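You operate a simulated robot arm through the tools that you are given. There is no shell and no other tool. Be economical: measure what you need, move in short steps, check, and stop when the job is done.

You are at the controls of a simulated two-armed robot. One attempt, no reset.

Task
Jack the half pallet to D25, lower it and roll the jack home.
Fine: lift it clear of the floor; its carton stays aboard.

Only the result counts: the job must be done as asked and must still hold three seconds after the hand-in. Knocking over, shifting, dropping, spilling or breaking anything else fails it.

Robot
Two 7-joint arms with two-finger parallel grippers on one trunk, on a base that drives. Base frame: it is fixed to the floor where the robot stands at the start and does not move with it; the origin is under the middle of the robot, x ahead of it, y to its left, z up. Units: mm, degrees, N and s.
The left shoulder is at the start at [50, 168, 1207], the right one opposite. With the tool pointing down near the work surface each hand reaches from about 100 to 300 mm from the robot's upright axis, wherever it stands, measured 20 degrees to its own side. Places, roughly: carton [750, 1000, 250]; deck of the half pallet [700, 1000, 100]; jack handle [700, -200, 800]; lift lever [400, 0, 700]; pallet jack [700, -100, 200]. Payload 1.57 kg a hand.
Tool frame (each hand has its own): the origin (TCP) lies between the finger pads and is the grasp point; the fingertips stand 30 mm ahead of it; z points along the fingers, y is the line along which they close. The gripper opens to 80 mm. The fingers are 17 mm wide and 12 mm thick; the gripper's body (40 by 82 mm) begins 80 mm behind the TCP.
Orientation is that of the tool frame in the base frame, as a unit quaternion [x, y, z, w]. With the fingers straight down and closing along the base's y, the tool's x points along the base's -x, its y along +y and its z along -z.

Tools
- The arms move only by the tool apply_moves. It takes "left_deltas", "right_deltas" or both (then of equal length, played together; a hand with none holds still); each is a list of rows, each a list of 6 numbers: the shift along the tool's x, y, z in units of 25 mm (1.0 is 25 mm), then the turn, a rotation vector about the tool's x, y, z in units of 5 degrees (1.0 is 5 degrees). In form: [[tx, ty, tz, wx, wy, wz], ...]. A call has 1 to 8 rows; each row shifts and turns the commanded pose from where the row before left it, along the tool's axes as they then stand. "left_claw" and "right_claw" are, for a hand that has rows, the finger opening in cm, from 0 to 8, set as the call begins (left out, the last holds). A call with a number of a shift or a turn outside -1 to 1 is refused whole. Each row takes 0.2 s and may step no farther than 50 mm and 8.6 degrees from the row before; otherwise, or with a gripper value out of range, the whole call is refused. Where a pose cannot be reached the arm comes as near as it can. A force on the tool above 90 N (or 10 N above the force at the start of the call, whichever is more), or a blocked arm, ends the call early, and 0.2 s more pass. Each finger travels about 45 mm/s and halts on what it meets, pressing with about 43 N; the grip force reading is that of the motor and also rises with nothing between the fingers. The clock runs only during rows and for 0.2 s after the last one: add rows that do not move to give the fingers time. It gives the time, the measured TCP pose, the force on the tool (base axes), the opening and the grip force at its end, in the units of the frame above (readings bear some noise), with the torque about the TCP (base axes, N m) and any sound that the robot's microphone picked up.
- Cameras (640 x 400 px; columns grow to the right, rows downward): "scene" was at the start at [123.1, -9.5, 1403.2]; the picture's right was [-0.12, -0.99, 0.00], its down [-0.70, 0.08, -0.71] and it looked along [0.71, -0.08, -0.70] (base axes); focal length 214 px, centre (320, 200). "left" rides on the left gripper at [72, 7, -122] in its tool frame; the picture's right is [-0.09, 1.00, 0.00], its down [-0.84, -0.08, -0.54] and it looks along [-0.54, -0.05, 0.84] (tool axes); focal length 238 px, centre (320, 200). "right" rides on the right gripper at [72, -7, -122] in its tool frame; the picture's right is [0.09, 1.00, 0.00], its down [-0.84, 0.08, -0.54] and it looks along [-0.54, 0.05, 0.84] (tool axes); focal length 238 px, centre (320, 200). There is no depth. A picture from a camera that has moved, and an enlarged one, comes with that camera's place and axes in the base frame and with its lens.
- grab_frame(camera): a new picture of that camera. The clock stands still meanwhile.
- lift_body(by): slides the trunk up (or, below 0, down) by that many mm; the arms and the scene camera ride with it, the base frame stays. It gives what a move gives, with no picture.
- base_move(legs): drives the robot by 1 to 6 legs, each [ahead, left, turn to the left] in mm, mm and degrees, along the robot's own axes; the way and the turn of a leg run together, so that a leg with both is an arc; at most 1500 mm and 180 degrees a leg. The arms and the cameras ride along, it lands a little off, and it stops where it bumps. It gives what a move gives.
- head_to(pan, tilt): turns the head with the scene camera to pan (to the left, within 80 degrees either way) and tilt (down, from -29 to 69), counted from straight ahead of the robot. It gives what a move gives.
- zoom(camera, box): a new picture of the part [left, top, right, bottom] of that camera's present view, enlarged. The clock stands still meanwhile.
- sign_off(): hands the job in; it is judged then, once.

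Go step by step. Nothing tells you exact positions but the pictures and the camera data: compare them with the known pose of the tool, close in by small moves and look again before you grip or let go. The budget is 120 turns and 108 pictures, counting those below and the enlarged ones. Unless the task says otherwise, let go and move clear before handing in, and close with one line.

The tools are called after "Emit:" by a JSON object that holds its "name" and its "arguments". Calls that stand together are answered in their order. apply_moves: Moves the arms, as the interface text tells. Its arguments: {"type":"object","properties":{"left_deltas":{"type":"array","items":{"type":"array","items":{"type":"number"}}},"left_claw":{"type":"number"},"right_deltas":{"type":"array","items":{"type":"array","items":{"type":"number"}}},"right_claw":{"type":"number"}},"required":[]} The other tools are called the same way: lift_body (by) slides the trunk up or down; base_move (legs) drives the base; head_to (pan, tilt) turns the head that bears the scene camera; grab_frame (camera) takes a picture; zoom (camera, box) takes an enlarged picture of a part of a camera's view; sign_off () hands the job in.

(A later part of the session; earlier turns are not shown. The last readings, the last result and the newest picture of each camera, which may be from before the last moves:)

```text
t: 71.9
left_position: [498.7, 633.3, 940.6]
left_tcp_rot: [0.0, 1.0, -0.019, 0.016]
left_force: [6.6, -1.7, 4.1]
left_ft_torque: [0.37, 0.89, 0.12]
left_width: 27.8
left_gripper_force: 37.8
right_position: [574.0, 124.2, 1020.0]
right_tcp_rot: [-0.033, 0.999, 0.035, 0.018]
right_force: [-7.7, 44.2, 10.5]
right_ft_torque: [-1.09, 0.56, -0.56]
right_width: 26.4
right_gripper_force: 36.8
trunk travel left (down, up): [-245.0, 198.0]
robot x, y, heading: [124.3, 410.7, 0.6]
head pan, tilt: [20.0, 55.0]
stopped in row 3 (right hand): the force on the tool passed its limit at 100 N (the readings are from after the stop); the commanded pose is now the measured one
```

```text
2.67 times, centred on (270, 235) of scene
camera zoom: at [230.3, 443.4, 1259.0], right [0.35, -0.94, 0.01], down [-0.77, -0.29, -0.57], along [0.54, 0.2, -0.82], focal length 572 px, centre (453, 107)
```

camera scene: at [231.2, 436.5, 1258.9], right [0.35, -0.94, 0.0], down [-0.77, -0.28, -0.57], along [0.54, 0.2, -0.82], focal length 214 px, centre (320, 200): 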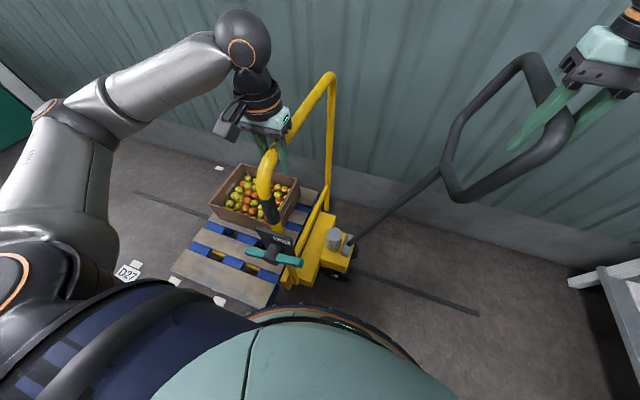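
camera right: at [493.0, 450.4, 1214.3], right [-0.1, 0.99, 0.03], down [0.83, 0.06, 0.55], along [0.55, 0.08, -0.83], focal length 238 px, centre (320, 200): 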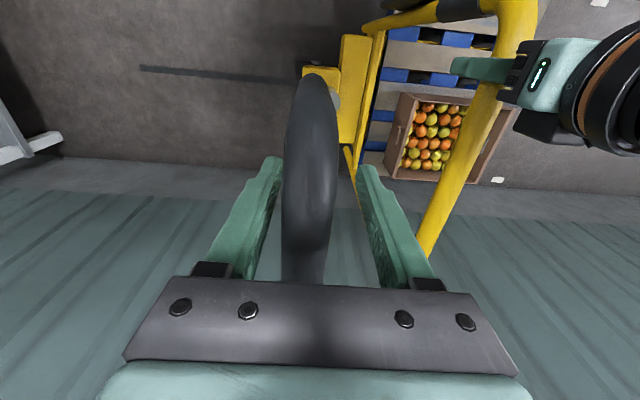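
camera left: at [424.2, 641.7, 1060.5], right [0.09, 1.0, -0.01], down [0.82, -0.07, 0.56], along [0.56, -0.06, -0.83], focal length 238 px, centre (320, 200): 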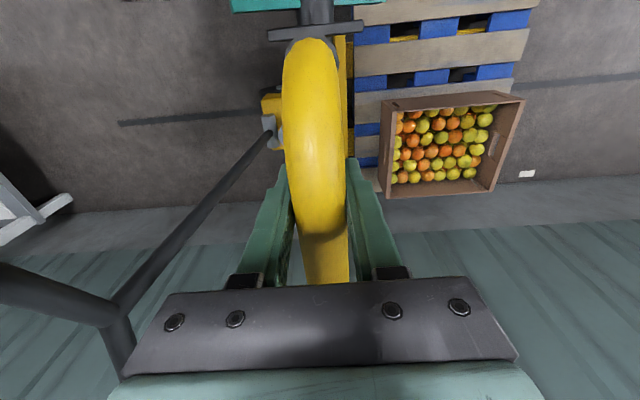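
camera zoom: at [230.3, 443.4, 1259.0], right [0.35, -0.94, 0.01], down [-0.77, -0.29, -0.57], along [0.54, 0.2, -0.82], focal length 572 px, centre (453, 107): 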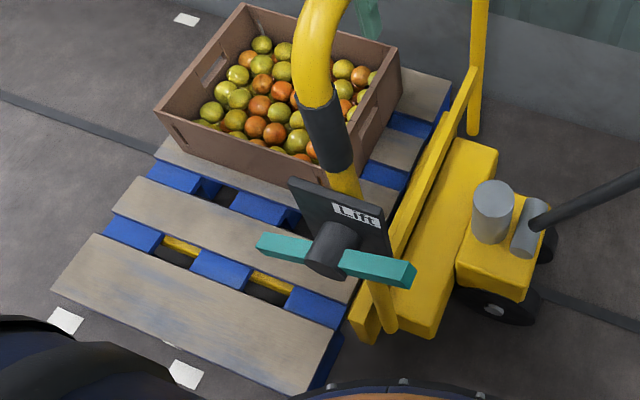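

The handle's stroke ends near y≈124. I'll return it and pump again along the same arc (radius ≈765 mm).

Emit:
{"name": "apply_moves", "arguments": {"right_deltas": [[0, 0.5, -0.2, 0.46, 0.3, 0.8], [0, 1, -0.41, 0, 0, 0], [0, 1, -0.37, 0, 0, 0], [0, 1, -0.34, 0, 0, 0], [0, 1, -0.3, 0, 0, 0], [0, 1, -0.26, 0, 0, 0], [0, 1, -0.22, 0, 0, 0], [0, 1, -0.19, 0, 0, 0]]}}

Emit:
{"name": "apply_moves", "arguments": {"right_deltas": [[0, 1, -0.15, 0, 0, 0], [0, 1, -0.12, 0, 0, 0], [0, 1, -0.09, 0, 0, 0], [0, 1, -0.05, 0, 0, 0], [0, 1, -0.02, 0, 0, 0], [0, 0, 0, 0, 0, 0]]}}

Emit:
{"name": "apply_moves", "arguments": {"right_deltas": [[0, -1, 0.02, 0, 0, 0], [0, -1, 0.05, 0, 0, 0], [0, -1, 0.09, 0, 0, 0], [0, -1, 0.12, 0, 0, 0], [0, -1, 0.15, 0, 0, 0], [0, -1, 0.19, 0, 0, 0], [0, -1, 0.22, 0, 0, 0], [0, -1, 0.26, 0, 0, 0]]}}

Emit:
{"name": "apply_moves", "arguments": {"right_deltas": [[0, -1, 0.3, 0, 0, 0], [0, -1, 0.34, 0, 0, 0], [0, -1, 0.37, 0, 0, 0], [0, -0.9, 0.37, 0, 0, 0], [0, 0, 0, 0, 0, 0]]}}

Emit:
{"name": "zoom", "arguments": {"camera": "scene", "box": [160, 160, 380, 310]}}

```text
t: 73.7
left_position: [500.2, 633.2, 942.0]
left_tcp_rot: [0.0, 1.0, -0.016, 0.015]
left_force: [13.2, 32.9, -4.4]
left_ft_torque: [-0.93, 0.97, -0.13]
left_width: 27.8
left_gripper_force: 37.9
right_position: [574.7, 303.3, 1078.6]
right_tcp_rot: [0.009, 1.0, 0.011, 0.002]
right_force: [-24.8, 2.0, -0.8]
right_ft_torque: [-0.14, -0.74, 0.73]
right_width: 25.9
right_gripper_force: 36.9
trunk travel left (down, up): [-245.0, 198.0]
robot x, y, heading: [121.9, 415.0, 0.3]
head pan, tilt: [20.0, 55.0]
```

```text
t: 75.1
left_position: [499.7, 622.6, 940.0]
left_tcp_rot: [0.005, 1.0, -0.021, 0.015]
left_force: [13.0, -11.9, -21.3]
left_ft_torque: [0.11, -0.14, 0.91]
left_width: 27.8
left_gripper_force: 38.4
right_position: [577.2, 417.6, 1093.0]
right_tcp_rot: [0.012, 1.0, 0.014, 0.002]
right_force: [-22.7, 2.1, 13.0]
right_ft_torque: [-0.24, -0.59, 0.75]
right_width: 25.9
right_gripper_force: 37.2
trunk travel left (down, up): [-245.0, 198.0]
robot x, y, heading: [121.5, 412.0, 0.5]
head pan, tilt: [20.0, 55.0]
```

```text
t: 76.9
left_position: [499.8, 624.5, 941.7]
left_tcp_rot: [0.005, 1.0, -0.02, 0.011]
left_force: [-19.1, -34.9, -18.8]
left_ft_torque: [1.0, -0.33, 0.46]
left_width: 27.9
left_gripper_force: 37.5
right_position: [576.2, 216.2, 1057.9]
right_tcp_rot: [0.015, 1.0, 0.014, 0.005]
right_force: [27.6, -2.7, 18.1]
right_ft_torque: [0.06, 0.78, 0.69]
right_width: 25.9
right_gripper_force: 37.5
trunk travel left (down, up): [-245.0, 198.0]
robot x, y, heading: [120.4, 411.8, 0.5]
head pan, tilt: [20.0, 55.0]
```

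```text
t: 78.1
left_position: [499.7, 624.8, 941.1]
left_tcp_rot: [0.006, 1.0, -0.02, 0.012]
left_force: [-21.3, -31.5, -9.2]
left_ft_torque: [0.74, -0.45, 0.38]
left_width: 27.8
left_gripper_force: 38.3
right_position: [573.5, 120.4, 1022.1]
right_tcp_rot: [0.011, 1.0, 0.015, 0.003]
right_force: [26.2, 3.6, 2.2]
right_ft_torque: [-0.01, 0.58, 0.66]
right_width: 25.8
right_gripper_force: 37.4
trunk travel left (down, up): [-245.0, 198.0]
robot x, y, heading: [120.9, 412.2, 0.6]
head pan, tilt: [20.0, 55.0]
```

```text
2.67 times, centred on (270, 235) of scene
camera zoom: at [232.8, 434.4, 1258.9], right [0.35, -0.94, 0.0], down [-0.77, -0.28, -0.57], along [0.54, 0.2, -0.82], focal length 572 px, centre (453, 107)
```

zoom: 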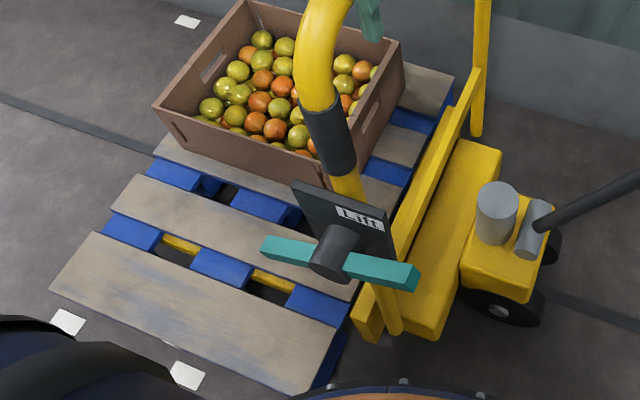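

Each stroke lifts several mm. I'll give two more full strokes.

Emit:
{"name": "apply_moves", "arguments": {"right_deltas": [[0, 1, -0.42, 0, 0, 0], [0, 1, -0.38, 0, 0, 0], [0, 1, -0.35, 0, 0, 0], [0, 1, -0.31, 0, 0, 0], [0, 1, -0.28, 0, 0, 0], [0, 1, -0.24, 0, 0, 0], [0, 1, -0.21, 0, 0, 0], [0, 1, -0.17, 0, 0, 0]]}}

Emit:
{"name": "apply_moves", "arguments": {"right_deltas": [[0, 1, -0.14, 0, 0, 0], [0, 1, -0.11, 0, 0, 0], [0, 1, -0.07, 0, 0, 0], [0, 0.8, -0.03, 0, 0, 0], [0, -0.8, 0.03, 0, 0, 0], [0, -1, 0.07, 0, 0, 0], [0, -1, 0.11, 0, 0, 0], [0, -1, 0.14, 0, 0, 0]]}}

Emit:
{"name": "apply_moves", "arguments": {"right_deltas": [[0, -1, 0.17, 0, 0, 0], [0, -1, 0.21, 0, 0, 0], [0, -1, 0.24, 0, 0, 0], [0, -1, 0.28, 0, 0, 0], [0, -1, 0.31, 0, 0, 0], [0, -1, 0.35, 0, 0, 0], [0, -1, 0.38, 0, 0, 0], [0, -1, 0.42, 0, 0, 0]]}}

Emit:
{"name": "zoom", "arguments": {"camera": "scene", "box": [160, 160, 380, 310]}}

```text
t: 79.9
left_position: [499.5, 625.9, 941.4]
left_tcp_rot: [0.003, 1.0, -0.019, 0.014]
left_force: [1.2, -32.5, -16.6]
left_ft_torque: [0.56, 0.92, 0.31]
left_width: 27.7
left_gripper_force: 38.0
right_position: [574.9, 324.2, 1087.2]
right_tcp_rot: [0.01, 1.0, 0.014, 0.001]
right_force: [-26.9, 4.2, -16.3]
right_ft_torque: [-0.2, -0.74, 0.62]
right_width: 26.0
right_gripper_force: 36.8
trunk travel left (down, up): [-245.0, 198.0]
robot x, y, heading: [123.2, 411.6, 0.4]
head pan, tilt: [20.0, 55.0]
```

```text
t: 81.7
left_position: [499.4, 627.5, 941.5]
left_tcp_rot: [0.002, 1.0, -0.017, 0.014]
left_force: [-10.4, -20.7, -16.2]
left_ft_torque: [0.72, -0.68, 0.34]
left_width: 27.8
left_gripper_force: 38.0
right_position: [578.0, 320.5, 1089.6]
right_tcp_rot: [0.013, 1.0, 0.015, 0.006]
right_force: [-1.7, 2.7, 6.5]
right_ft_torque: [0.24, -0.11, 0.46]
right_width: 25.8
right_gripper_force: 37.2
trunk travel left (down, up): [-245.0, 198.0]
robot x, y, heading: [126.3, 408.4, 0.6]
head pan, tilt: [20.0, 55.0]
```

```text
t: 83.5
left_position: [499.3, 627.3, 941.0]
left_tcp_rot: [0.003, 1.0, -0.017, 0.013]
left_force: [-16.2, -14.3, -1.3]
left_ft_torque: [0.64, -0.15, 0.28]
left_width: 27.7
left_gripper_force: 38.4
right_position: [570.8, 121.7, 1023.3]
right_tcp_rot: [0.012, 1.0, 0.013, 0.003]
right_force: [25.8, -5.5, 21.7]
right_ft_torque: [0.12, 0.92, 0.7]
right_width: 25.9
right_gripper_force: 37.1
trunk travel left (down, up): [-245.0, 198.0]
robot x, y, heading: [120.9, 412.7, 0.5]
head pan, tilt: [20.0, 55.0]
```

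```text
2.67 times, centred on (270, 235) of scene
camera zoom: at [231.5, 436.0, 1259.2], right [0.35, -0.94, 0.0], down [-0.77, -0.29, -0.57], along [0.54, 0.2, -0.82], focal length 572 px, centre (453, 107)
```

zoom: 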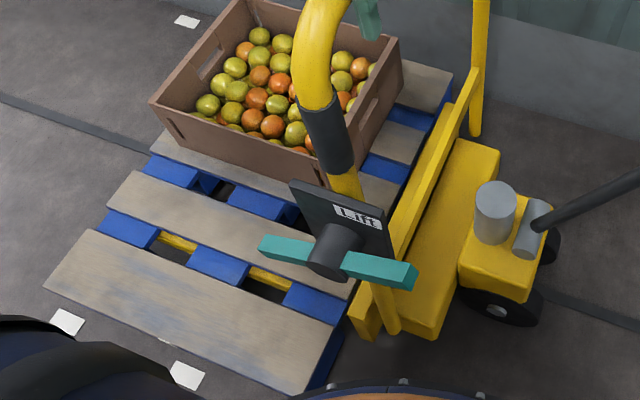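

Rising steadily. One more stroke, then a closer look at floor clearance.

Emit:
{"name": "apply_moves", "arguments": {"right_deltas": [[0, 1, -0.42, 0, 0, 0], [0, 1, -0.38, 0, 0, 0], [0, 1, -0.35, 0, 0, 0], [0, 1, -0.31, 0, 0, 0], [0, 1, -0.28, 0, 0, 0], [0, 1, -0.24, 0, 0, 0], [0, 1, -0.21, 0, 0, 0], [0, 1, -0.17, 0, 0, 0]]}}

Emit:
{"name": "apply_moves", "arguments": {"right_deltas": [[0, 1, -0.14, 0, 0, 0], [0, 1, -0.11, 0, 0, 0], [0, 1, -0.07, 0, 0, 0], [0, 0.8, -0.03, 0, 0, 0], [0, -0.8, 0.03, 0, 0, 0], [0, -1, 0.07, 0, 0, 0], [0, -1, 0.11, 0, 0, 0], [0, -1, 0.14, 0, 0, 0]]}}

Emit:
{"name": "apply_moves", "arguments": {"right_deltas": [[0, -1, 0.17, 0, 0, 0], [0, -1, 0.21, 0, 0, 0], [0, -1, 0.24, 0, 0, 0], [0, -1, 0.28, 0, 0, 0], [0, -1, 0.31, 0, 0, 0], [0, -1, 0.35, 0, 0, 0], [0, -1, 0.38, 0, 0, 0], [0, -1, 0.42, 0, 0, 0]]}}

Emit:
{"name": "zoom", "arguments": {"camera": "scene", "box": [160, 160, 380, 310]}}

Emit:
{"name": "zoom", "arguments": {"camera": "left", "box": [280, 0, 560, 200]}}

```text
t: 85.3
left_position: [499.9, 628.0, 941.8]
left_tcp_rot: [0.002, 1.0, -0.017, 0.016]
left_force: [3.8, -10.8, -3.1]
left_ft_torque: [-0.04, -0.42, 0.07]
left_width: 27.7
left_gripper_force: 38.2
right_position: [574.7, 323.4, 1088.7]
right_tcp_rot: [0.01, 1.0, 0.013, 0.002]
right_force: [-23.6, 5.6, -14.7]
right_ft_torque: [-0.19, -0.57, 0.67]
right_width: 26.0
right_gripper_force: 36.9
trunk travel left (down, up): [-245.0, 198.0]
robot x, y, heading: [120.5, 415.0, 0.3]
head pan, tilt: [20.0, 55.0]
```

```text
t: 87.1
left_position: [500.2, 627.9, 941.5]
left_tcp_rot: [0.002, 1.0, -0.016, 0.013]
left_force: [-5.1, -7.1, 1.8]
left_ft_torque: [0.49, -0.78, 0.42]
left_width: 27.8
left_gripper_force: 38.1
right_position: [574.9, 321.0, 1089.7]
right_tcp_rot: [0.016, 1.0, 0.015, 0.007]
right_force: [13.9, -0.5, 18.7]
right_ft_torque: [0.09, 0.23, 0.59]
right_width: 26.1
right_gripper_force: 37.2
trunk travel left (down, up): [-245.0, 198.0]
robot x, y, heading: [124.7, 413.3, 0.8]
head pan, tilt: [20.0, 55.0]
```

```text
t: 88.9
left_position: [500.1, 629.3, 941.5]
left_tcp_rot: [0.002, 1.0, -0.016, 0.016]
left_force: [9.1, -1.8, 0.4]
left_ft_torque: [0.34, 0.93, 0.19]
left_width: 27.8
left_gripper_force: 38.2
right_position: [570.5, 124.6, 1023.3]
right_tcp_rot: [0.012, 1.0, 0.011, 0.004]
right_force: [-8.6, -9.6, 28.7]
right_ft_torque: [0.25, -0.33, 0.47]
right_width: 25.9
right_gripper_force: 37.4
trunk travel left (down, up): [-245.0, 198.0]
robot x, y, heading: [127.5, 412.6, 0.3]
head pan, tilt: [20.0, 55.0]
```

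```text
2.67 times, centred on (270, 235) of scene
camera zoom: at [229.4, 436.9, 1259.2], right [0.35, -0.94, 0.0], down [-0.77, -0.29, -0.58], along [0.54, 0.2, -0.82], focal length 572 px, centre (453, 107)
```

zoom: 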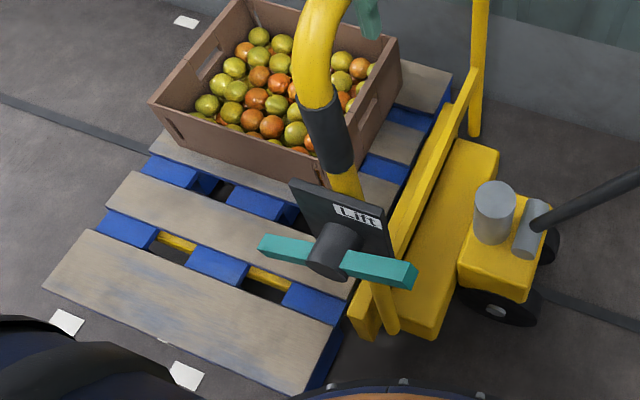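

```text
2.00 times, centred on (420, 100) of left
camera zoom: at [423.2, 638.9, 1060.8], right [0.09, 1.0, -0.03], down [0.82, -0.06, 0.57], along [0.57, -0.08, -0.82], focal length 477 px, centre (120, 400)
```

zoom: 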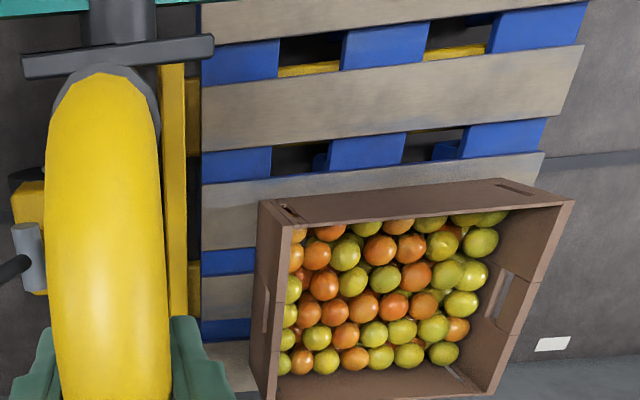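

The lift has levelled off, so the forks are near full height. I'll return the handle upright, release it and raise the right hand clear.

Emit:
{"name": "apply_moves", "arguments": {"right_deltas": [[0, 1, -0.42, 0, 0, 0], [0, 1, -0.38, 0, 0, 0], [0, 1, -0.35, 0, 0, 0], [0, 1, -0.31, 0, 0, 0], [0, 1, -0.28, 0, 0, 0], [0, 1, -0.24, 0, 0, 0], [0, 1, -0.21, 0, 0, 0], [0, 1, -0.17, 0, 0, 0]]}}

Emit:
{"name": "apply_moves", "arguments": {"right_deltas": [[0, 1, -0.14, 0, 0, 0], [0, 1, -0.11, 0, 0, 0], [0, 1, -0.07, 0, 0, 0], [0, 1, -0.03, 0, 0, 0], [0, 0.5, 0, 0, 0, 0], [0, 0, 0, 0, 0, 0]]}}

Emit:
{"name": "apply_moves", "arguments": {"right_deltas": [[0, 0, 0, 0, 0, 0], [0, 0, 0, 0, 0, 0], [0, 0, 0, 0, 0, 0], [0, 0, -1, 0, 0, 0], [0, 0, -1, 0, 0, 0], [0, 0, -1, 0, 0, 0], [0, 0, -1, 0, 0, 0], [0, 0, 0, 0, 0, 0]], "right_claw": 8}}

Emit:
{"name": "grab_frame", "arguments": {"camera": "right"}}

```text
t: 90.7
left_position: [499.9, 629.3, 942.0]
left_tcp_rot: [0.003, 1.0, -0.016, 0.015]
left_force: [-4.5, -0.3, 14.9]
left_ft_torque: [-0.24, -0.57, 0.2]
left_width: 27.6
left_gripper_force: 38.1
right_position: [575.7, 325.2, 1085.3]
right_tcp_rot: [0.012, 1.0, 0.012, 0.001]
right_force: [-6.5, 7.9, -28.4]
right_ft_torque: [-0.17, 0.03, 0.75]
right_width: 25.9
right_gripper_force: 37.1
trunk travel left (down, up): [-245.0, 198.0]
robot x, y, heading: [119.3, 409.3, 0.3]
head pan, tilt: [20.0, 55.0]
```

```text
t: 92.1
left_position: [499.3, 627.9, 940.8]
left_tcp_rot: [0.003, 1.0, -0.016, 0.015]
left_force: [-2.4, -0.2, 16.7]
left_ft_torque: [-0.09, 0.7, 0.28]
left_width: 27.9
left_gripper_force: 38.0
right_position: [576.4, 437.3, 1097.8]
right_tcp_rot: [0.012, 1.0, 0.013, 0.002]
right_force: [-7.1, 2.2, -22.2]
right_ft_torque: [-0.1, 0.12, 0.61]
right_width: 25.8
right_gripper_force: 36.8
trunk travel left (down, up): [-245.0, 198.0]
robot x, y, heading: [123.1, 413.4, 0.5]
head pan, tilt: [20.0, 55.0]
```

```text
t: 93.9
left_position: [499.8, 628.3, 939.9]
left_tcp_rot: [0.002, 1.0, -0.017, 0.015]
left_force: [-2.1, 1.1, 8.0]
left_ft_torque: [-0.15, -0.03, 0.27]
left_width: 27.9
left_gripper_force: 38.1
right_position: [575.4, 433.4, 1186.7]
right_tcp_rot: [0.013, 1.0, 0.006, -0.009]
right_force: [0.1, 0.9, -0.7]
right_ft_torque: [0.01, 0.01, -0.03]
right_width: 80.0
right_gripper_force: 0.1
right hand out of reach, approached as far as the arm can: row 7
trunk travel left (down, up): [-245.0, 198.0]
robot x, y, heading: [121.1, 413.2, 0.3]
head pan, tilt: [20.0, 55.0]
```

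```text
38 pictures are left
camera right: at [505.9, 427.0, 1309.3], right [-0.07, 1.0, 0.01], down [0.85, 0.05, 0.53], along [0.53, 0.05, -0.85], focal length 238 px, centre (320, 200)
```

right: 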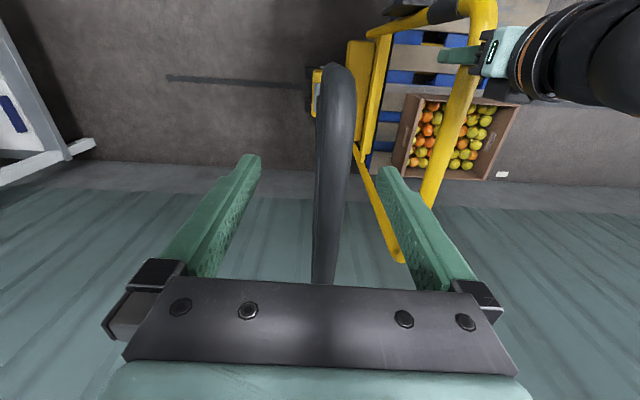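

The handle stands upright again and the right hand is above it. I'll draw the right hand back, then roll the jack 150 mm.

Emit:
{"name": "apply_moves", "arguments": {"right_deltas": [[1, -0.5, 0, 0, 0, 0], [1, -0.8, 0, 0, 0, 0], [1, -0.8, 0, 0, 0, 0], [1, -0.8, 0, 0, 0, 0], [1, -0.8, 0, 0, 0, 0], [1, -0.8, 0, 0, 0, 0], [0, 0, 0, 0, 0, 0]]}}

Emit:
{"name": "base_move", "arguments": {"legs": [[0, 150, 0]]}}

Emit:
{"name": "grab_frame", "arguments": {"camera": "scene"}}

Emit:
{"name": "grab_frame", "arguments": {"camera": "right"}}

```text
t: 95.5
left_position: [499.8, 628.7, 940.4]
left_tcp_rot: [0.002, 1.0, -0.016, 0.015]
left_force: [-3.0, 0.4, 4.2]
left_ft_torque: [0.16, -0.24, 0.36]
left_width: 27.6
left_gripper_force: 38.4
right_position: [425.0, 325.5, 1195.9]
right_tcp_rot: [0.012, 1.0, 0.013, 0.003]
right_force: [0.0, -0.1, 0.3]
right_ft_torque: [-0.03, 0.02, 0.02]
right_width: 80.0
right_gripper_force: 0.0
trunk travel left (down, up): [-245.0, 198.0]
robot x, y, heading: [121.4, 410.7, 0.6]
head pan, tilt: [20.0, 55.0]
```

```text
t: 97.5
left_position: [499.2, 775.2, 940.8]
left_tcp_rot: [0.005, 1.0, -0.018, 0.015]
left_force: [-9.9, -3.8, -2.7]
left_ft_torque: [0.12, -0.38, 0.92]
left_width: 27.7
left_gripper_force: 38.3
right_position: [424.1, 473.8, 1196.6]
right_tcp_rot: [0.015, 1.0, 0.013, 0.003]
right_force: [-0.3, 0.2, -0.5]
right_ft_torque: [0.0, 0.02, 0.01]
right_width: 79.9
right_gripper_force: 0.0
trunk travel left (down, up): [-245.0, 198.0]
robot x, y, heading: [121.4, 560.9, 0.1]
head pan, tilt: [20.0, 55.0]
```

```text
37 pictures are left
camera scene: at [229.9, 586.4, 1259.0], right [0.34, -0.94, 0.0], down [-0.77, -0.28, -0.57], along [0.54, 0.2, -0.82], focal length 214 px, centre (320, 200)
```

scene: 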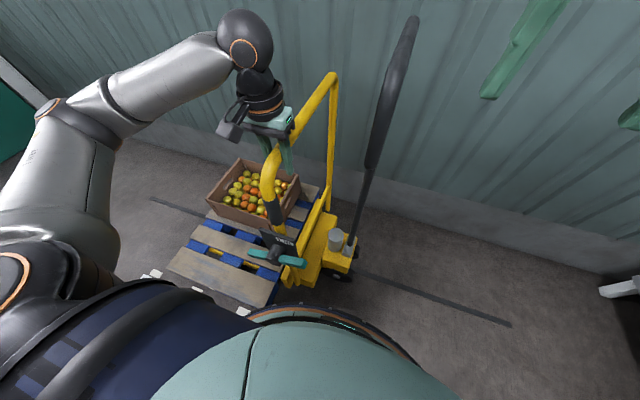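

```text
36 pictures are left
camera right: at [350.8, 464.5, 1317.9], right [-0.06, 1.0, 0.02], down [0.84, 0.04, 0.55], along [0.55, 0.05, -0.84], focal length 238 px, centre (320, 200)
```

right: 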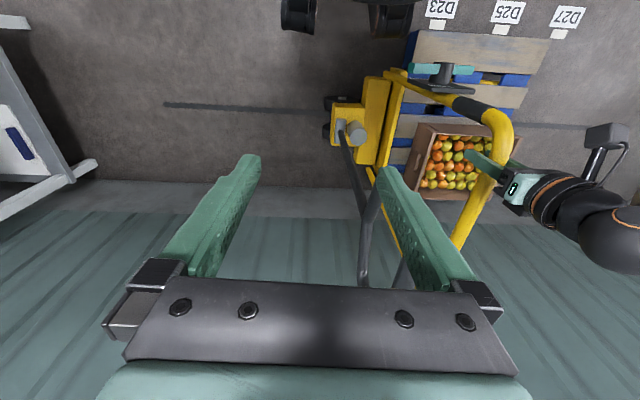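

The pallet travels with the jack at low force. Another 157 mm to reach D25, then verify against the tabs.

Emit:
{"name": "base_move", "arguments": {"legs": [[0, 157, 0]]}}

Emit:
{"name": "zoom", "arguments": {"camera": "right", "box": [380, 0, 620, 130]}}

Emit:
{"name": "zoom", "arguments": {"camera": "scene", "box": [120, 140, 360, 310]}}

```text
t: 99.5
left_position: [498.9, 927.8, 940.6]
left_tcp_rot: [0.005, 1.0, -0.02, 0.015]
left_force: [-2.2, -2.8, 0.9]
left_ft_torque: [0.02, -0.28, 0.97]
left_width: 28.0
left_gripper_force: 38.3
right_position: [423.4, 626.0, 1196.4]
right_tcp_rot: [0.014, 1.0, 0.014, 0.002]
right_force: [0.7, 0.1, -0.1]
right_ft_torque: [0.05, 0.0, -0.02]
right_width: 79.9
right_gripper_force: 0.0
trunk travel left (down, up): [-245.0, 198.0]
robot x, y, heading: [123.3, 713.0, 0.1]
head pan, tilt: [20.0, 55.0]
```

```text
2.67 times, centred on (500, 65) of right
camera zoom: at [351.0, 617.9, 1317.8], right [-0.06, 1.0, 0.02], down [0.84, 0.04, 0.55], along [0.55, 0.06, -0.84], focal length 636 px, centre (-160, 560)
```

zoom: 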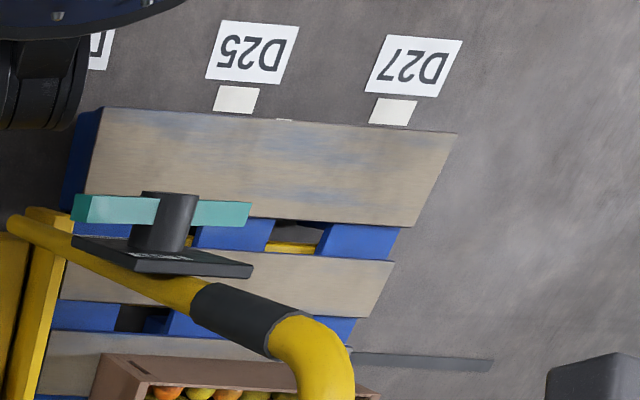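

```text
2.35 times, centred on (240, 225) of scene
camera zoom: at [230.0, 739.6, 1259.0], right [0.35, -0.94, 0.0], down [-0.77, -0.28, -0.57], along [0.54, 0.2, -0.82], focal length 505 px, centre (508, 141)
```

zoom: 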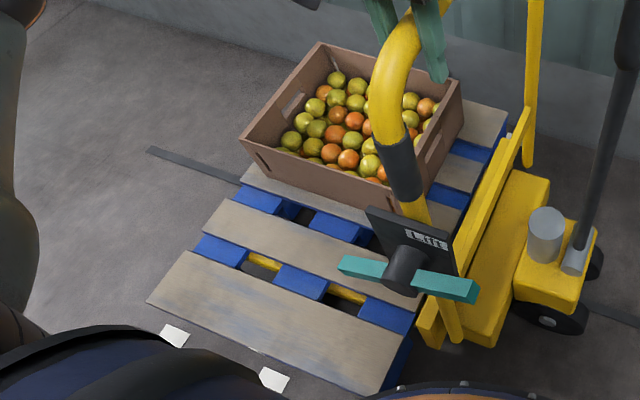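

Judging by the pallet's centre mark versus the tabs, its place at D25 matches its start at D23 within a few mm, and it is about 35 mm up. Now lower: I keep bracing with the left hand and bring the right closed fingers over the lever's right end.

Emit:
{"name": "apply_moves", "arguments": {"right_deltas": [[0.45, 0, 0.9, -1, 0, 0], [0.45, -0.08, 1, -1, 0, 0], [0.45, -0.17, 1, -1, 0, 0], [0.45, -0.26, 0.97, 0, 0, 0], [0, -0.26, 0.97, 0, 0, 0], [0, -0.26, 0.97, 0, 0, 0], [0, -0.26, 0.97, 0, 0, 0], [0, -0.26, 0.97, 0, 0, 0]], "right_claw": 0}}

Emit:
{"name": "apply_moves", "arguments": {"right_deltas": [[0, -0.26, 0.97, 0, 0, 0], [0, -0.26, 0.97, 0, 0, 0], [0, -0.26, 0.97, 0, 0, 0], [0, -0.26, 0.97, 0, 0, 0], [0, 0.97, 0.26, 0, 0, 0], [0, 0.97, 0.26, 0, 0, 0], [0, 0.97, 0.26, 0, 0, 0], [0, 0.97, 0.26, 0, 0, 0]]}}

Emit:
{"name": "grab_frame", "arguments": {"camera": "right"}}

```text
t: 101.3
left_position: [499.6, 926.7, 939.7]
left_tcp_rot: [0.005, 1.0, -0.021, 0.015]
left_force: [-1.7, -5.7, -1.2]
left_ft_torque: [0.16, -0.13, 0.53]
left_width: 27.3
left_gripper_force: 38.5
right_position: [382.2, 635.0, 997.9]
right_tcp_rot: [0.014, 0.989, 0.144, 0.004]
right_force: [0.4, 0.1, -0.5]
right_ft_torque: [0.01, -0.02, -0.01]
right_width: 0.0
right_gripper_force: 21.8
trunk travel left (down, up): [-245.0, 198.0]
robot x, y, heading: [122.0, 717.3, 0.2]
head pan, tilt: [20.0, 55.0]
```

```text
t: 103.1
left_position: [499.4, 928.3, 940.6]
left_tcp_rot: [0.005, 1.0, -0.021, 0.015]
left_force: [-2.9, -4.1, -1.1]
left_ft_torque: [-0.23, 0.06, 0.44]
left_width: 27.8
left_gripper_force: 38.0
right_position: [385.3, 735.6, 901.4]
right_tcp_rot: [0.015, 0.99, 0.143, 0.004]
right_force: [0.4, 0.5, 0.0]
right_ft_torque: [0.0, 0.0, 0.01]
right_width: 0.2
right_gripper_force: 21.7
trunk travel left (down, up): [-245.0, 198.0]
robot x, y, heading: [122.2, 711.7, 0.1]
head pan, tilt: [20.0, 55.0]
```

```text
33 pictures are left
camera right: at [311.0, 696.0, 1015.8], right [-0.07, 0.96, 0.28], down [0.83, -0.1, 0.55], along [0.55, 0.27, -0.79], focal length 238 px, centre (320, 200)
```

right: 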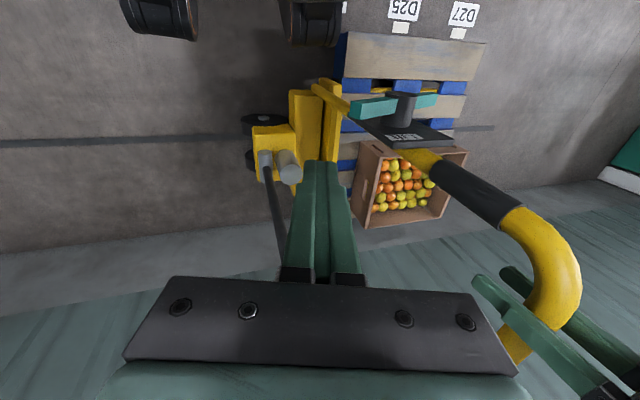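

The lever's right end is at about y=830. I'll move 98 mm left and 105 mm down to stand just over it.

Emit:
{"name": "apply_moves", "arguments": {"right_deltas": [[0.2, 0.97, 0.26, 0, 0, 0], [0, 0.97, 0.26, 0, 0, 0], [0, 0.97, 0.26, 0, 0, 0], [0, 0.88, 0.24, 0, 0, 0], [0, -0.26, 0.97, 0, 0, 0], [0, -0.26, 0.97, 0, 0, 0], [0, -0.26, 0.97, 0, 0, 0], [0, -0.26, 0.97, 0, 0, 0]]}}

Emit:
{"name": "grab_frame", "arguments": {"camera": "right"}}

```text
t: 104.9
left_position: [499.7, 927.0, 939.6]
left_tcp_rot: [0.004, 1.0, -0.021, 0.015]
left_force: [-2.4, -4.0, -1.3]
left_ft_torque: [0.09, -0.01, 0.49]
left_width: 27.5
left_gripper_force: 37.9
right_position: [382.6, 838.2, 801.5]
right_tcp_rot: [0.014, 0.99, 0.143, 0.004]
right_force: [-0.4, -0.1, 0.5]
right_ft_torque: [0.05, -0.02, -0.03]
right_width: 0.3
right_gripper_force: 21.7
trunk travel left (down, up): [-245.0, 198.0]
robot x, y, heading: [122.9, 713.6, 0.1]
head pan, tilt: [20.0, 55.0]
```

```text
32 pictures are left
camera right: at [308.4, 797.3, 915.6], right [-0.07, 0.96, 0.28], down [0.83, -0.1, 0.54], along [0.55, 0.27, -0.79], focal length 238 px, centre (320, 200)
```

right: 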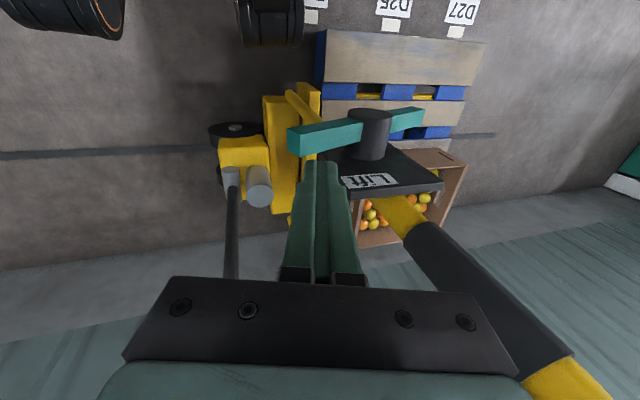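

Above the bar. I'll press down gradually toward "Lower".

Emit:
{"name": "apply_moves", "arguments": {"right_deltas": [[0, -0.1, 1, 0, 0, 0], [0, -0.26, 0.97, 0, 0, 0], [0, -0.26, 0.97, 0, 0, 0], [0, 0, 0, 0, 0, 0]]}}

Emit:
{"name": "zoom", "arguments": {"camera": "scene", "box": [120, 140, 360, 310]}}

```text
t: 105.9
left_position: [500.5, 926.9, 940.0]
left_tcp_rot: [0.004, 1.0, -0.02, 0.015]
left_force: [-3.0, -3.3, -1.1]
left_ft_torque: [0.15, -0.04, 0.45]
left_width: 27.6
left_gripper_force: 37.8
right_position: [382.6, 843.0, 727.4]
right_tcp_rot: [0.015, 0.99, 0.143, 0.004]
right_force: [0.1, -0.1, -0.7]
right_ft_torque: [-0.01, -0.03, -0.01]
right_width: 0.0
right_gripper_force: 21.0
trunk travel left (down, up): [-245.0, 198.0]
robot x, y, heading: [117.3, 710.1, 0.3]
head pan, tilt: [20.0, 55.0]
```

```text
2.35 times, centred on (240, 225) of scene
camera zoom: at [230.0, 739.8, 1259.1], right [0.35, -0.94, 0.0], down [-0.77, -0.28, -0.57], along [0.54, 0.2, -0.82], focal length 505 px, centre (508, 141)
```

zoom: 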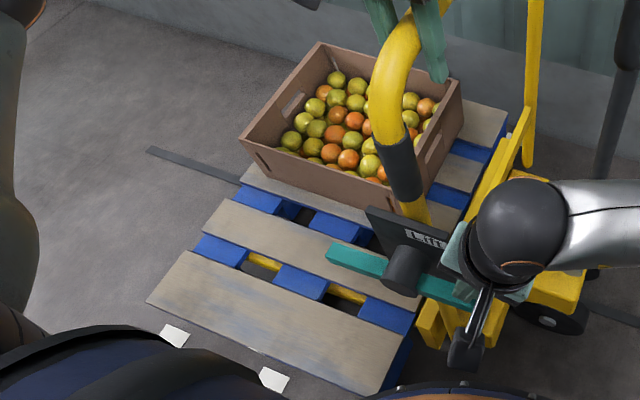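

The lever is about level and nothing has dropped yet. Press on another 35 mm.

Emit:
{"name": "apply_moves", "arguments": {"right_deltas": [[0, -0.1, 0.5, 0, 0, 0], [0, -0.1, 0.5, 0, 0, 0], [0, -0.1, 0.4, 0, 0, 0], [0, 0, 0, 0, 0, 0], [0, 0, 0, 0, 0, 0], [0, 0, 0, 0, 0, 0]]}}

Emit:
{"name": "zoom", "arguments": {"camera": "scene", "box": [120, 140, 360, 310]}}

```text
t: 107.3
left_position: [499.5, 927.0, 940.8]
left_tcp_rot: [0.005, 1.0, -0.021, 0.015]
left_force: [-1.8, -3.3, 0.2]
left_ft_torque: [0.09, -0.01, 0.49]
left_width: 27.6
left_gripper_force: 38.1
right_position: [381.7, 845.5, 691.9]
right_tcp_rot: [0.015, 0.99, 0.142, 0.004]
right_force: [1.0, 0.3, -0.8]
right_ft_torque: [-0.04, 0.01, -0.01]
right_width: 0.1
right_gripper_force: 21.2
trunk travel left (down, up): [-245.0, 198.0]
robot x, y, heading: [118.4, 713.5, 0.2]
head pan, tilt: [20.0, 55.0]
```

```text
2.35 times, centred on (240, 225) of scene
camera zoom: at [230.0, 739.9, 1259.1], right [0.35, -0.94, 0.0], down [-0.77, -0.28, -0.57], along [0.54, 0.2, -0.82], focal length 505 px, centre (508, 141)
```

zoom: 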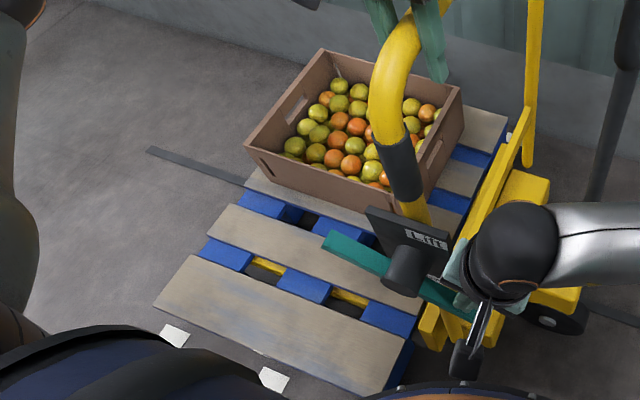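

It is lowering smoothly. I press a few mm more and wait.

Emit:
{"name": "apply_moves", "arguments": {"right_deltas": [[0, 0, 0.25, 0, 0, 0], [0, 0, 0, 0, 0, 0], [0, 0, 0, 0, 0, 0], [0, 0, 0, 0, 0, 0], [0, 0, 0, 0, 0, 0], [0, 0, 0, 0, 0, 0], [0, 0, 0, 0, 0, 0], [0, 0, 0, 0, 0, 0]]}}

Emit:
{"name": "apply_moves", "arguments": {"right_deltas": [[0, 0, 0, 0, 0, 0], [0, 0, 0, 0, 0, 0], [0, 0, 0, 0, 0, 0], [0, 0, 0, 0, 0, 0], [0, 0, 0, 0, 0, 0], [0, 0, 0, 0, 0, 0], [0, 0, 0, 0, 0, 0], [0, 0, 0, 0, 0, 0]]}}

Emit:
{"name": "zoom", "arguments": {"camera": "scene", "box": [120, 140, 360, 310]}}

Emit:
{"name": "zoom", "arguments": {"camera": "left", "box": [280, 0, 560, 200]}}

```text
t: 109.1
left_position: [500.5, 928.4, 941.6]
left_tcp_rot: [0.003, 1.0, -0.019, 0.016]
left_force: [8.2, 19.4, -10.4]
left_ft_torque: [-0.46, 0.49, 0.45]
left_width: 27.7
left_gripper_force: 38.6
right_position: [382.7, 848.0, 687.0]
right_tcp_rot: [0.015, 0.989, 0.145, 0.005]
right_force: [-3.2, -24.2, 47.2]
right_ft_torque: [0.26, 0.13, 0.09]
right_width: 0.0
right_gripper_force: 21.7
trunk travel left (down, up): [-245.0, 198.0]
robot x, y, heading: [120.2, 711.9, 0.3]
head pan, tilt: [20.0, 55.0]
```

```text
t: 110.9
left_position: [499.3, 928.6, 941.0]
left_tcp_rot: [0.004, 1.0, -0.019, 0.016]
left_force: [8.9, 23.2, -9.8]
left_ft_torque: [-0.49, 0.43, 0.37]
left_width: 27.9
left_gripper_force: 38.0
right_position: [382.8, 847.2, 687.1]
right_tcp_rot: [0.015, 0.989, 0.144, 0.004]
right_force: [-1.8, -26.3, 50.6]
right_ft_torque: [0.26, 0.11, 0.1]
right_width: 0.0
right_gripper_force: 21.9
trunk travel left (down, up): [-245.0, 198.0]
robot x, y, heading: [123.1, 714.1, 0.2]
head pan, tilt: [20.0, 55.0]
```

```text
2.35 times, centred on (240, 225) of scene
camera zoom: at [229.6, 740.3, 1259.2], right [0.35, -0.94, 0.0], down [-0.77, -0.28, -0.57], along [0.54, 0.2, -0.82], focal length 505 px, centre (508, 141)
```

zoom: 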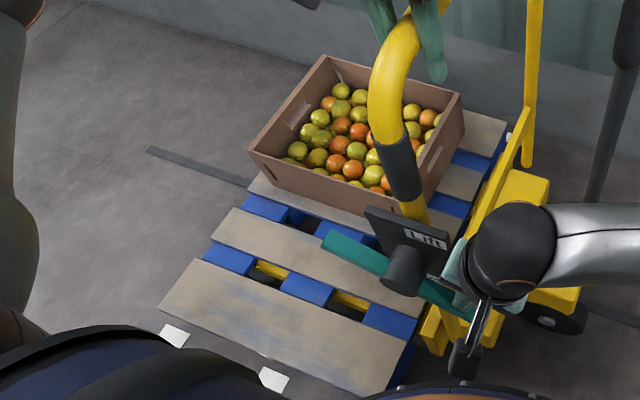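

```text
2.00 times, centred on (420, 100) of left
camera zoom: at [423.2, 939.9, 1060.3], right [0.1, 0.99, -0.03], down [0.82, -0.06, 0.57], along [0.57, -0.09, -0.82], focal length 477 px, centre (120, 400)
```

zoom: 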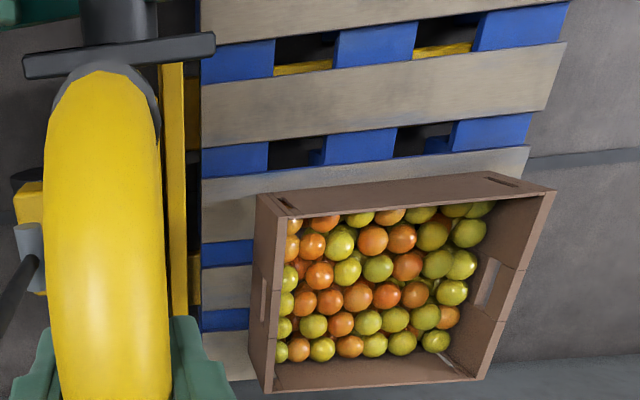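

The pallet appears down. I'll wait once more and compare, lifting the right hand off the lever.

Emit:
{"name": "apply_moves", "arguments": {"right_deltas": [[0, 0, 0, 0, 0, 0], [0, 0, 0, 0, 0, 0], [0, 0.2, -0.97, 0, 0, 0], [0, 0.26, -0.97, 0, 0, 0], [0, 0.26, -0.97, 0, 0, 0], [0, 0.26, -0.97, 0, 0, 0], [0, -0.5, -0.8, 0, 0, 0], [0, -0.5, -0.8, 0, 0, 0]]}}

Emit:
{"name": "apply_moves", "arguments": {"right_deltas": [[0, -0.8, -0.6, 0, 0, 0], [0, -0.8, -0.6, 0, 0, 0], [0, -0.8, -0.6, 0, 0, 0], [0, -0.8, -0.6, 0, 0, 0], [0, -0.9, -0.3, 1, 0, 0], [0, -1, -0.2, 1, 0, 0], [0, -1, -0.1, 1, 0, 0], [0, 0, 0, 0, 0, 0]]}}

Emit:
{"name": "zoom", "arguments": {"camera": "scene", "box": [120, 140, 360, 310]}}

Emit:
{"name": "zoom", "arguments": {"camera": "left", "box": [280, 0, 560, 200]}}

```text
t: 112.7
left_position: [498.9, 925.5, 941.0]
left_tcp_rot: [0.005, 1.0, -0.021, 0.015]
left_force: [0.1, -7.4, 0.9]
left_ft_torque: [0.22, -0.41, 0.29]
left_width: 27.6
left_gripper_force: 37.9
right_position: [380.2, 803.8, 818.4]
right_tcp_rot: [0.014, 0.989, 0.144, 0.003]
right_force: [0.0, -0.5, 0.4]
right_ft_torque: [0.01, -0.03, 0.01]
right_width: 0.0
right_gripper_force: 21.5
trunk travel left (down, up): [-245.0, 198.0]
robot x, y, heading: [118.9, 717.9, 0.5]
head pan, tilt: [20.0, 55.0]
```

```text
t: 114.5
left_position: [498.8, 928.1, 940.6]
left_tcp_rot: [0.005, 1.0, -0.021, 0.015]
left_force: [-1.1, -2.3, 4.7]
left_ft_torque: [0.07, 0.45, 0.54]
left_width: 27.9
left_gripper_force: 37.8
right_position: [378.3, 640.7, 853.0]
right_tcp_rot: [0.014, 1.0, 0.012, 0.002]
right_force: [0.1, 0.1, -0.4]
right_ft_torque: [0.01, 0.01, 0.03]
right_width: 0.0
right_gripper_force: 21.6
trunk travel left (down, up): [-245.0, 198.0]
robot x, y, heading: [119.3, 714.5, 0.4]
head pan, tilt: [20.0, 55.0]
```

```text
2.35 times, centred on (240, 225) of scene
camera zoom: at [229.9, 739.9, 1259.1], right [0.35, -0.94, 0.0], down [-0.77, -0.28, -0.57], along [0.54, 0.2, -0.82], focal length 505 px, centre (508, 141)
```

zoom: 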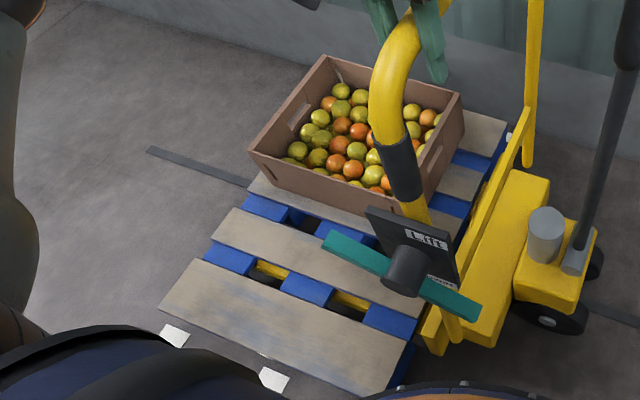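

```text
2.00 times, centred on (420, 100) of left
camera zoom: at [423.3, 939.2, 1060.4], right [0.1, 0.99, -0.04], down [0.82, -0.06, 0.57], along [0.56, -0.09, -0.82], focal length 477 px, centre (120, 400)
```

zoom: 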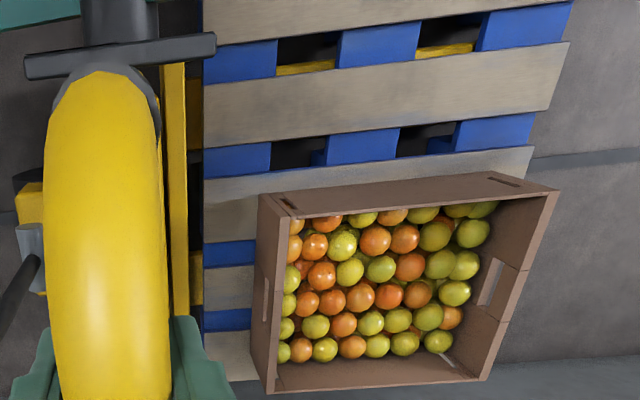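

The pallet rests steady with its mark lined up with the D25 tab. I'll pull the jack out 100 mm and confirm the pallet stays.

Emit:
{"name": "base_move", "arguments": {"legs": [[0, -100, 0]]}}

Emit:
{"name": "zoom", "arguments": {"camera": "scene", "box": [120, 140, 360, 310]}}

```text
t: 116.0
left_position: [499.3, 828.8, 940.5]
left_tcp_rot: [0.006, 1.0, -0.022, 0.014]
left_force: [-0.1, -5.0, 2.9]
left_ft_torque: [-0.27, 0.19, 0.27]
left_width: 27.7
left_gripper_force: 37.9
right_position: [379.1, 543.0, 853.5]
right_tcp_rot: [0.014, 1.0, 0.013, 0.002]
right_force: [-0.1, -0.1, 0.9]
right_ft_torque: [-0.01, -0.01, -0.03]
right_width: 0.0
right_gripper_force: 21.4
trunk travel left (down, up): [-245.0, 198.0]
robot x, y, heading: [120.1, 618.1, 0.1]
head pan, tilt: [20.0, 55.0]
```

```text
2.35 times, centred on (240, 225) of scene
camera zoom: at [230.5, 642.3, 1259.1], right [0.35, -0.94, 0.0], down [-0.77, -0.28, -0.57], along [0.54, 0.2, -0.82], focal length 505 px, centre (508, 141)
```

zoom: 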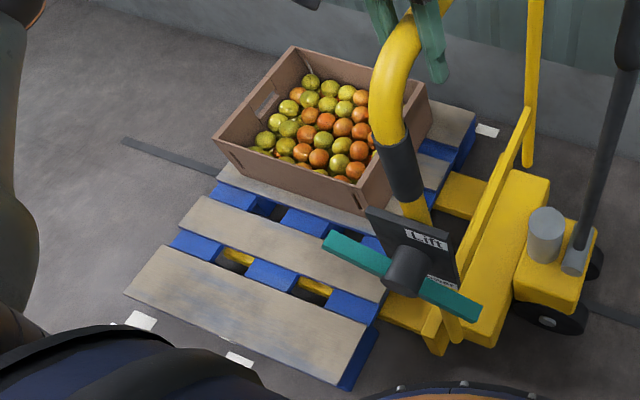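

The pallet stays put and the forks come out. I'll roll 720 mm further toward home.

Emit:
{"name": "base_move", "arguments": {"legs": [[0, -360, 0], [0, -360, 0]]}}

Emit:
{"name": "grab_frame", "arguments": {"camera": "scene"}}

```text
t: 123.1
left_position: [501.1, 105.7, 939.8]
left_tcp_rot: [0.001, 1.0, -0.022, 0.012]
left_force: [-26.1, -4.5, -13.7]
left_ft_torque: [0.17, -1.06, 0.31]
left_width: 27.8
left_gripper_force: 37.8
right_position: [385.1, -180.1, 853.0]
right_tcp_rot: [0.01, 1.0, 0.012, 0.002]
right_force: [0.9, 0.7, 0.1]
right_ft_torque: [0.0, -0.06, 0.04]
right_width: 0.0
right_gripper_force: 21.6
trunk travel left (down, up): [-245.0, 198.0]
robot x, y, heading: [127.6, -108.1, 0.9]
head pan, tilt: [20.0, 55.0]
```

```text
24 pictures are left
camera scene: at [234.9, -82.9, 1259.1], right [0.36, -0.93, 0.0], down [-0.76, -0.29, -0.58], along [0.54, 0.2, -0.82], focal length 214 px, centre (320, 200)
```

scene: 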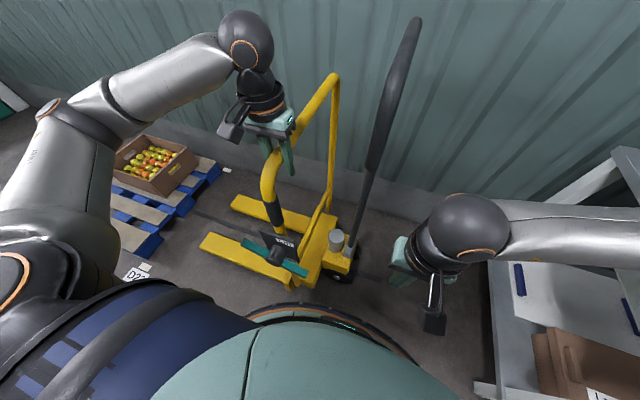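

The forks are free of the pallet. Before the last 105 mm I'll check the right elbow's clearance to the table.

Emit:
{"name": "head_to", "arguments": {"pan": -50, "tilt": 35}}

Emit:
{"name": "grab_frame", "arguments": {"camera": "scene"}}

```text
t: 124.5
left_position: [502.2, 105.6, 940.1]
left_tcp_rot: [0.002, 1.0, -0.022, 0.012]
left_force: [-11.6, 1.7, 7.4]
left_ft_torque: [-0.02, 0.44, 0.2]
left_width: 27.5
left_gripper_force: 38.7
right_position: [385.5, -179.5, 852.9]
right_tcp_rot: [0.01, 1.0, 0.012, 0.002]
right_force: [-0.3, 0.4, -0.4]
right_ft_torque: [-0.02, 0.02, 0.02]
right_width: 0.0
right_gripper_force: 21.3
trunk travel left (down, up): [-245.0, 198.0]
robot x, y, heading: [126.5, -109.3, 0.6]
head pan, tilt: [-50.0, 35.0]
```

```text
23 pictures are left
camera scene: at [225.6, -175.3, 1287.5], right [-0.76, -0.65, 0.0], down [-0.37, 0.43, -0.82], along [0.54, -0.62, -0.57], focal length 214 px, centre (320, 200)
```

scene: 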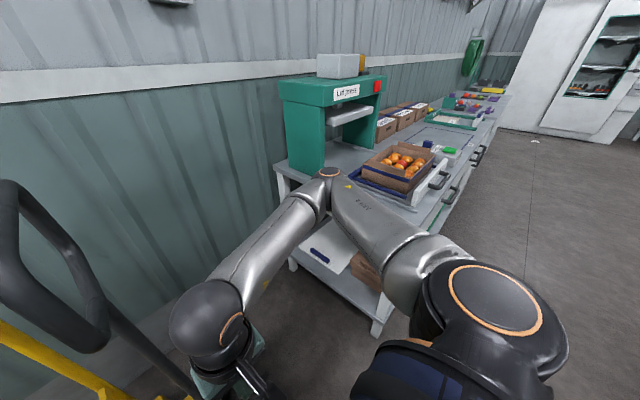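

The elbow is above the table's height and short of its edge; I'll raise the right hand 200 mm to lift the elbow further before continuing.

Emit:
{"name": "apply_moves", "arguments": {"right_deltas": [[0.5, 0, -1, 0, 0, 0], [0.5, 0, -1, 0, 0, 0], [0.5, 0, -1, 0, 0, 0], [0.5, 0, -1, 0, 0, 0], [0, 0, -1, 0, 0, 0], [0, 0, -1, 0, 0, 0], [0, 0, -1, 0, 0, 0], [0, 0, -1, 0, 0, 0]]}}

Emit:
{"name": "grab_frame", "arguments": {"camera": "scene"}}

```text
t: 125.4
left_position: [502.6, 107.0, 941.3]
left_tcp_rot: [0.003, 1.0, -0.022, 0.012]
left_force: [-6.7, 0.7, 3.4]
left_ft_torque: [-0.06, -0.61, 0.34]
left_width: 27.7
left_gripper_force: 38.0
right_position: [355.2, -182.1, 931.5]
right_tcp_rot: [0.023, 1.0, 0.009, 0.012]
right_force: [3.2, 0.5, 2.2]
right_ft_torque: [-0.02, 0.65, -0.03]
right_width: 0.2
right_gripper_force: 21.2
trunk travel left (down, up): [-245.0, 198.0]
robot x, y, heading: [127.5, -107.9, 0.7]
head pan, tilt: [-50.0, 35.0]
stopped in row 4 (right hand): the force on the tool passed its limit at 116 N (the readings are from after the stop); the commanded pose is now the measured one
```

```text
22 pictures are left
camera scene: at [226.0, -175.3, 1287.3], right [-0.76, -0.65, 0.0], down [-0.37, 0.43, -0.82], along [0.54, -0.62, -0.57], focal length 214 px, centre (320, 200)
```

scene: 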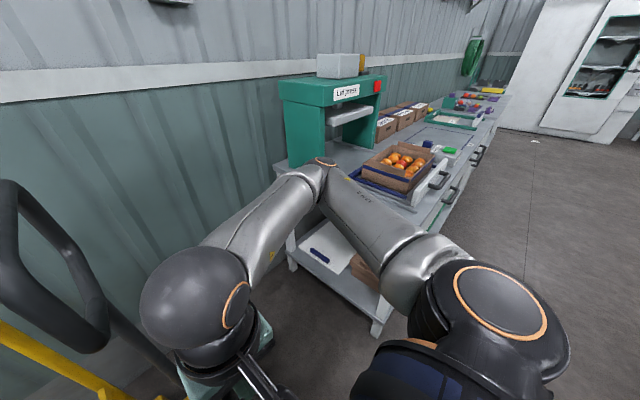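

The hand touched something on its back side, likely my own body. I'll move it forward again and then up.

Emit:
{"name": "apply_moves", "arguments": {"right_deltas": [[-1, 0, 0, 0, 0, 0], [-1, 0, 0, 0, 0, 0], [-0.5, 0, 0, 0, 0, 0], [0, 0, 0, 0, 0, 0]]}}

Emit:
{"name": "grab_frame", "arguments": {"camera": "right"}}

Emit:
{"name": "head_to", "arguments": {"pan": -15, "tilt": 55}}

Emit:
{"name": "grab_frame", "arguments": {"camera": "scene"}}

```text
t: 126.4
left_position: [501.8, 105.5, 940.5]
left_tcp_rot: [0.002, 1.0, -0.022, 0.012]
left_force: [-8.6, 0.4, 5.5]
left_ft_torque: [0.0, -0.49, 0.27]
left_width: 27.6
left_gripper_force: 37.6
right_position: [416.4, -186.0, 933.1]
right_tcp_rot: [0.022, 1.0, 0.009, 0.012]
right_force: [0.3, 0.3, 0.0]
right_ft_torque: [0.0, 0.0, 0.0]
right_width: 0.1
right_gripper_force: 21.1
trunk travel left (down, up): [-245.0, 198.0]
robot x, y, heading: [128.4, -103.8, 0.5]
head pan, tilt: [-50.0, 35.0]
```

```text
21 pictures are left
camera right: at [341.1, -191.7, 1053.4], right [-0.05, 1.0, 0.01], down [0.83, 0.03, 0.56], along [0.56, 0.04, -0.83], focal length 238 px, centre (320, 200)
```

right: 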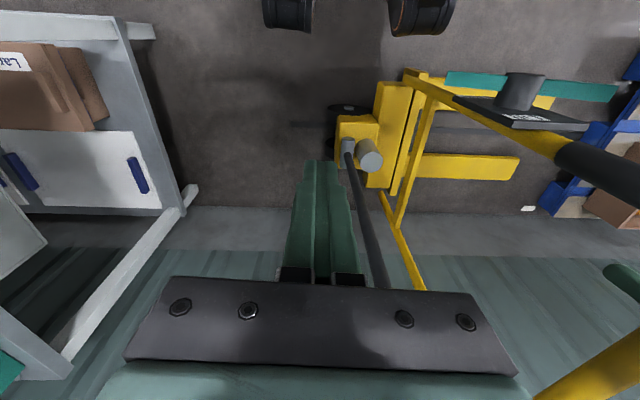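

```text
t: 127.4
left_position: [501.5, 107.6, 939.6]
left_tcp_rot: [0.001, 1.0, -0.022, 0.013]
left_force: [-8.9, 0.6, 7.1]
left_ft_torque: [0.01, 0.11, 0.23]
left_width: 27.7
left_gripper_force: 37.9
right_position: [418.0, -184.8, 933.4]
right_tcp_rot: [0.021, 1.0, 0.009, 0.012]
right_force: [0.0, 0.0, -0.4]
right_ft_torque: [0.01, 0.0, 0.02]
right_width: 0.3
right_gripper_force: 21.1
trunk travel left (down, up): [-245.0, 198.0]
robot x, y, heading: [126.6, -108.7, 0.6]
head pan, tilt: [-15.0, 55.0]
```

```text
20 pictures are left
camera scene: at [238.1, -126.4, 1259.3], right [-0.25, -0.97, 0.0], down [-0.79, 0.2, -0.57], along [0.56, -0.14, -0.82], focal length 214 px, centre (320, 200)
```

scene: 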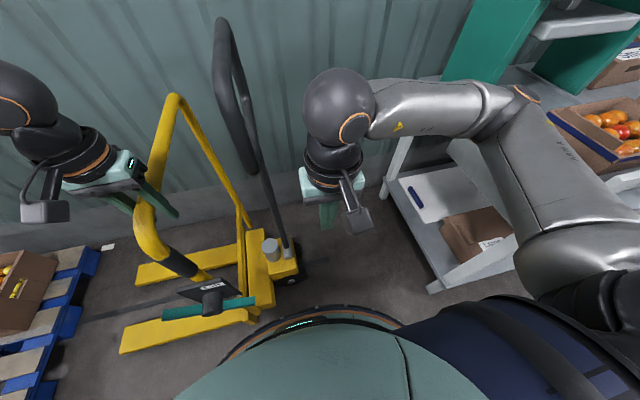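

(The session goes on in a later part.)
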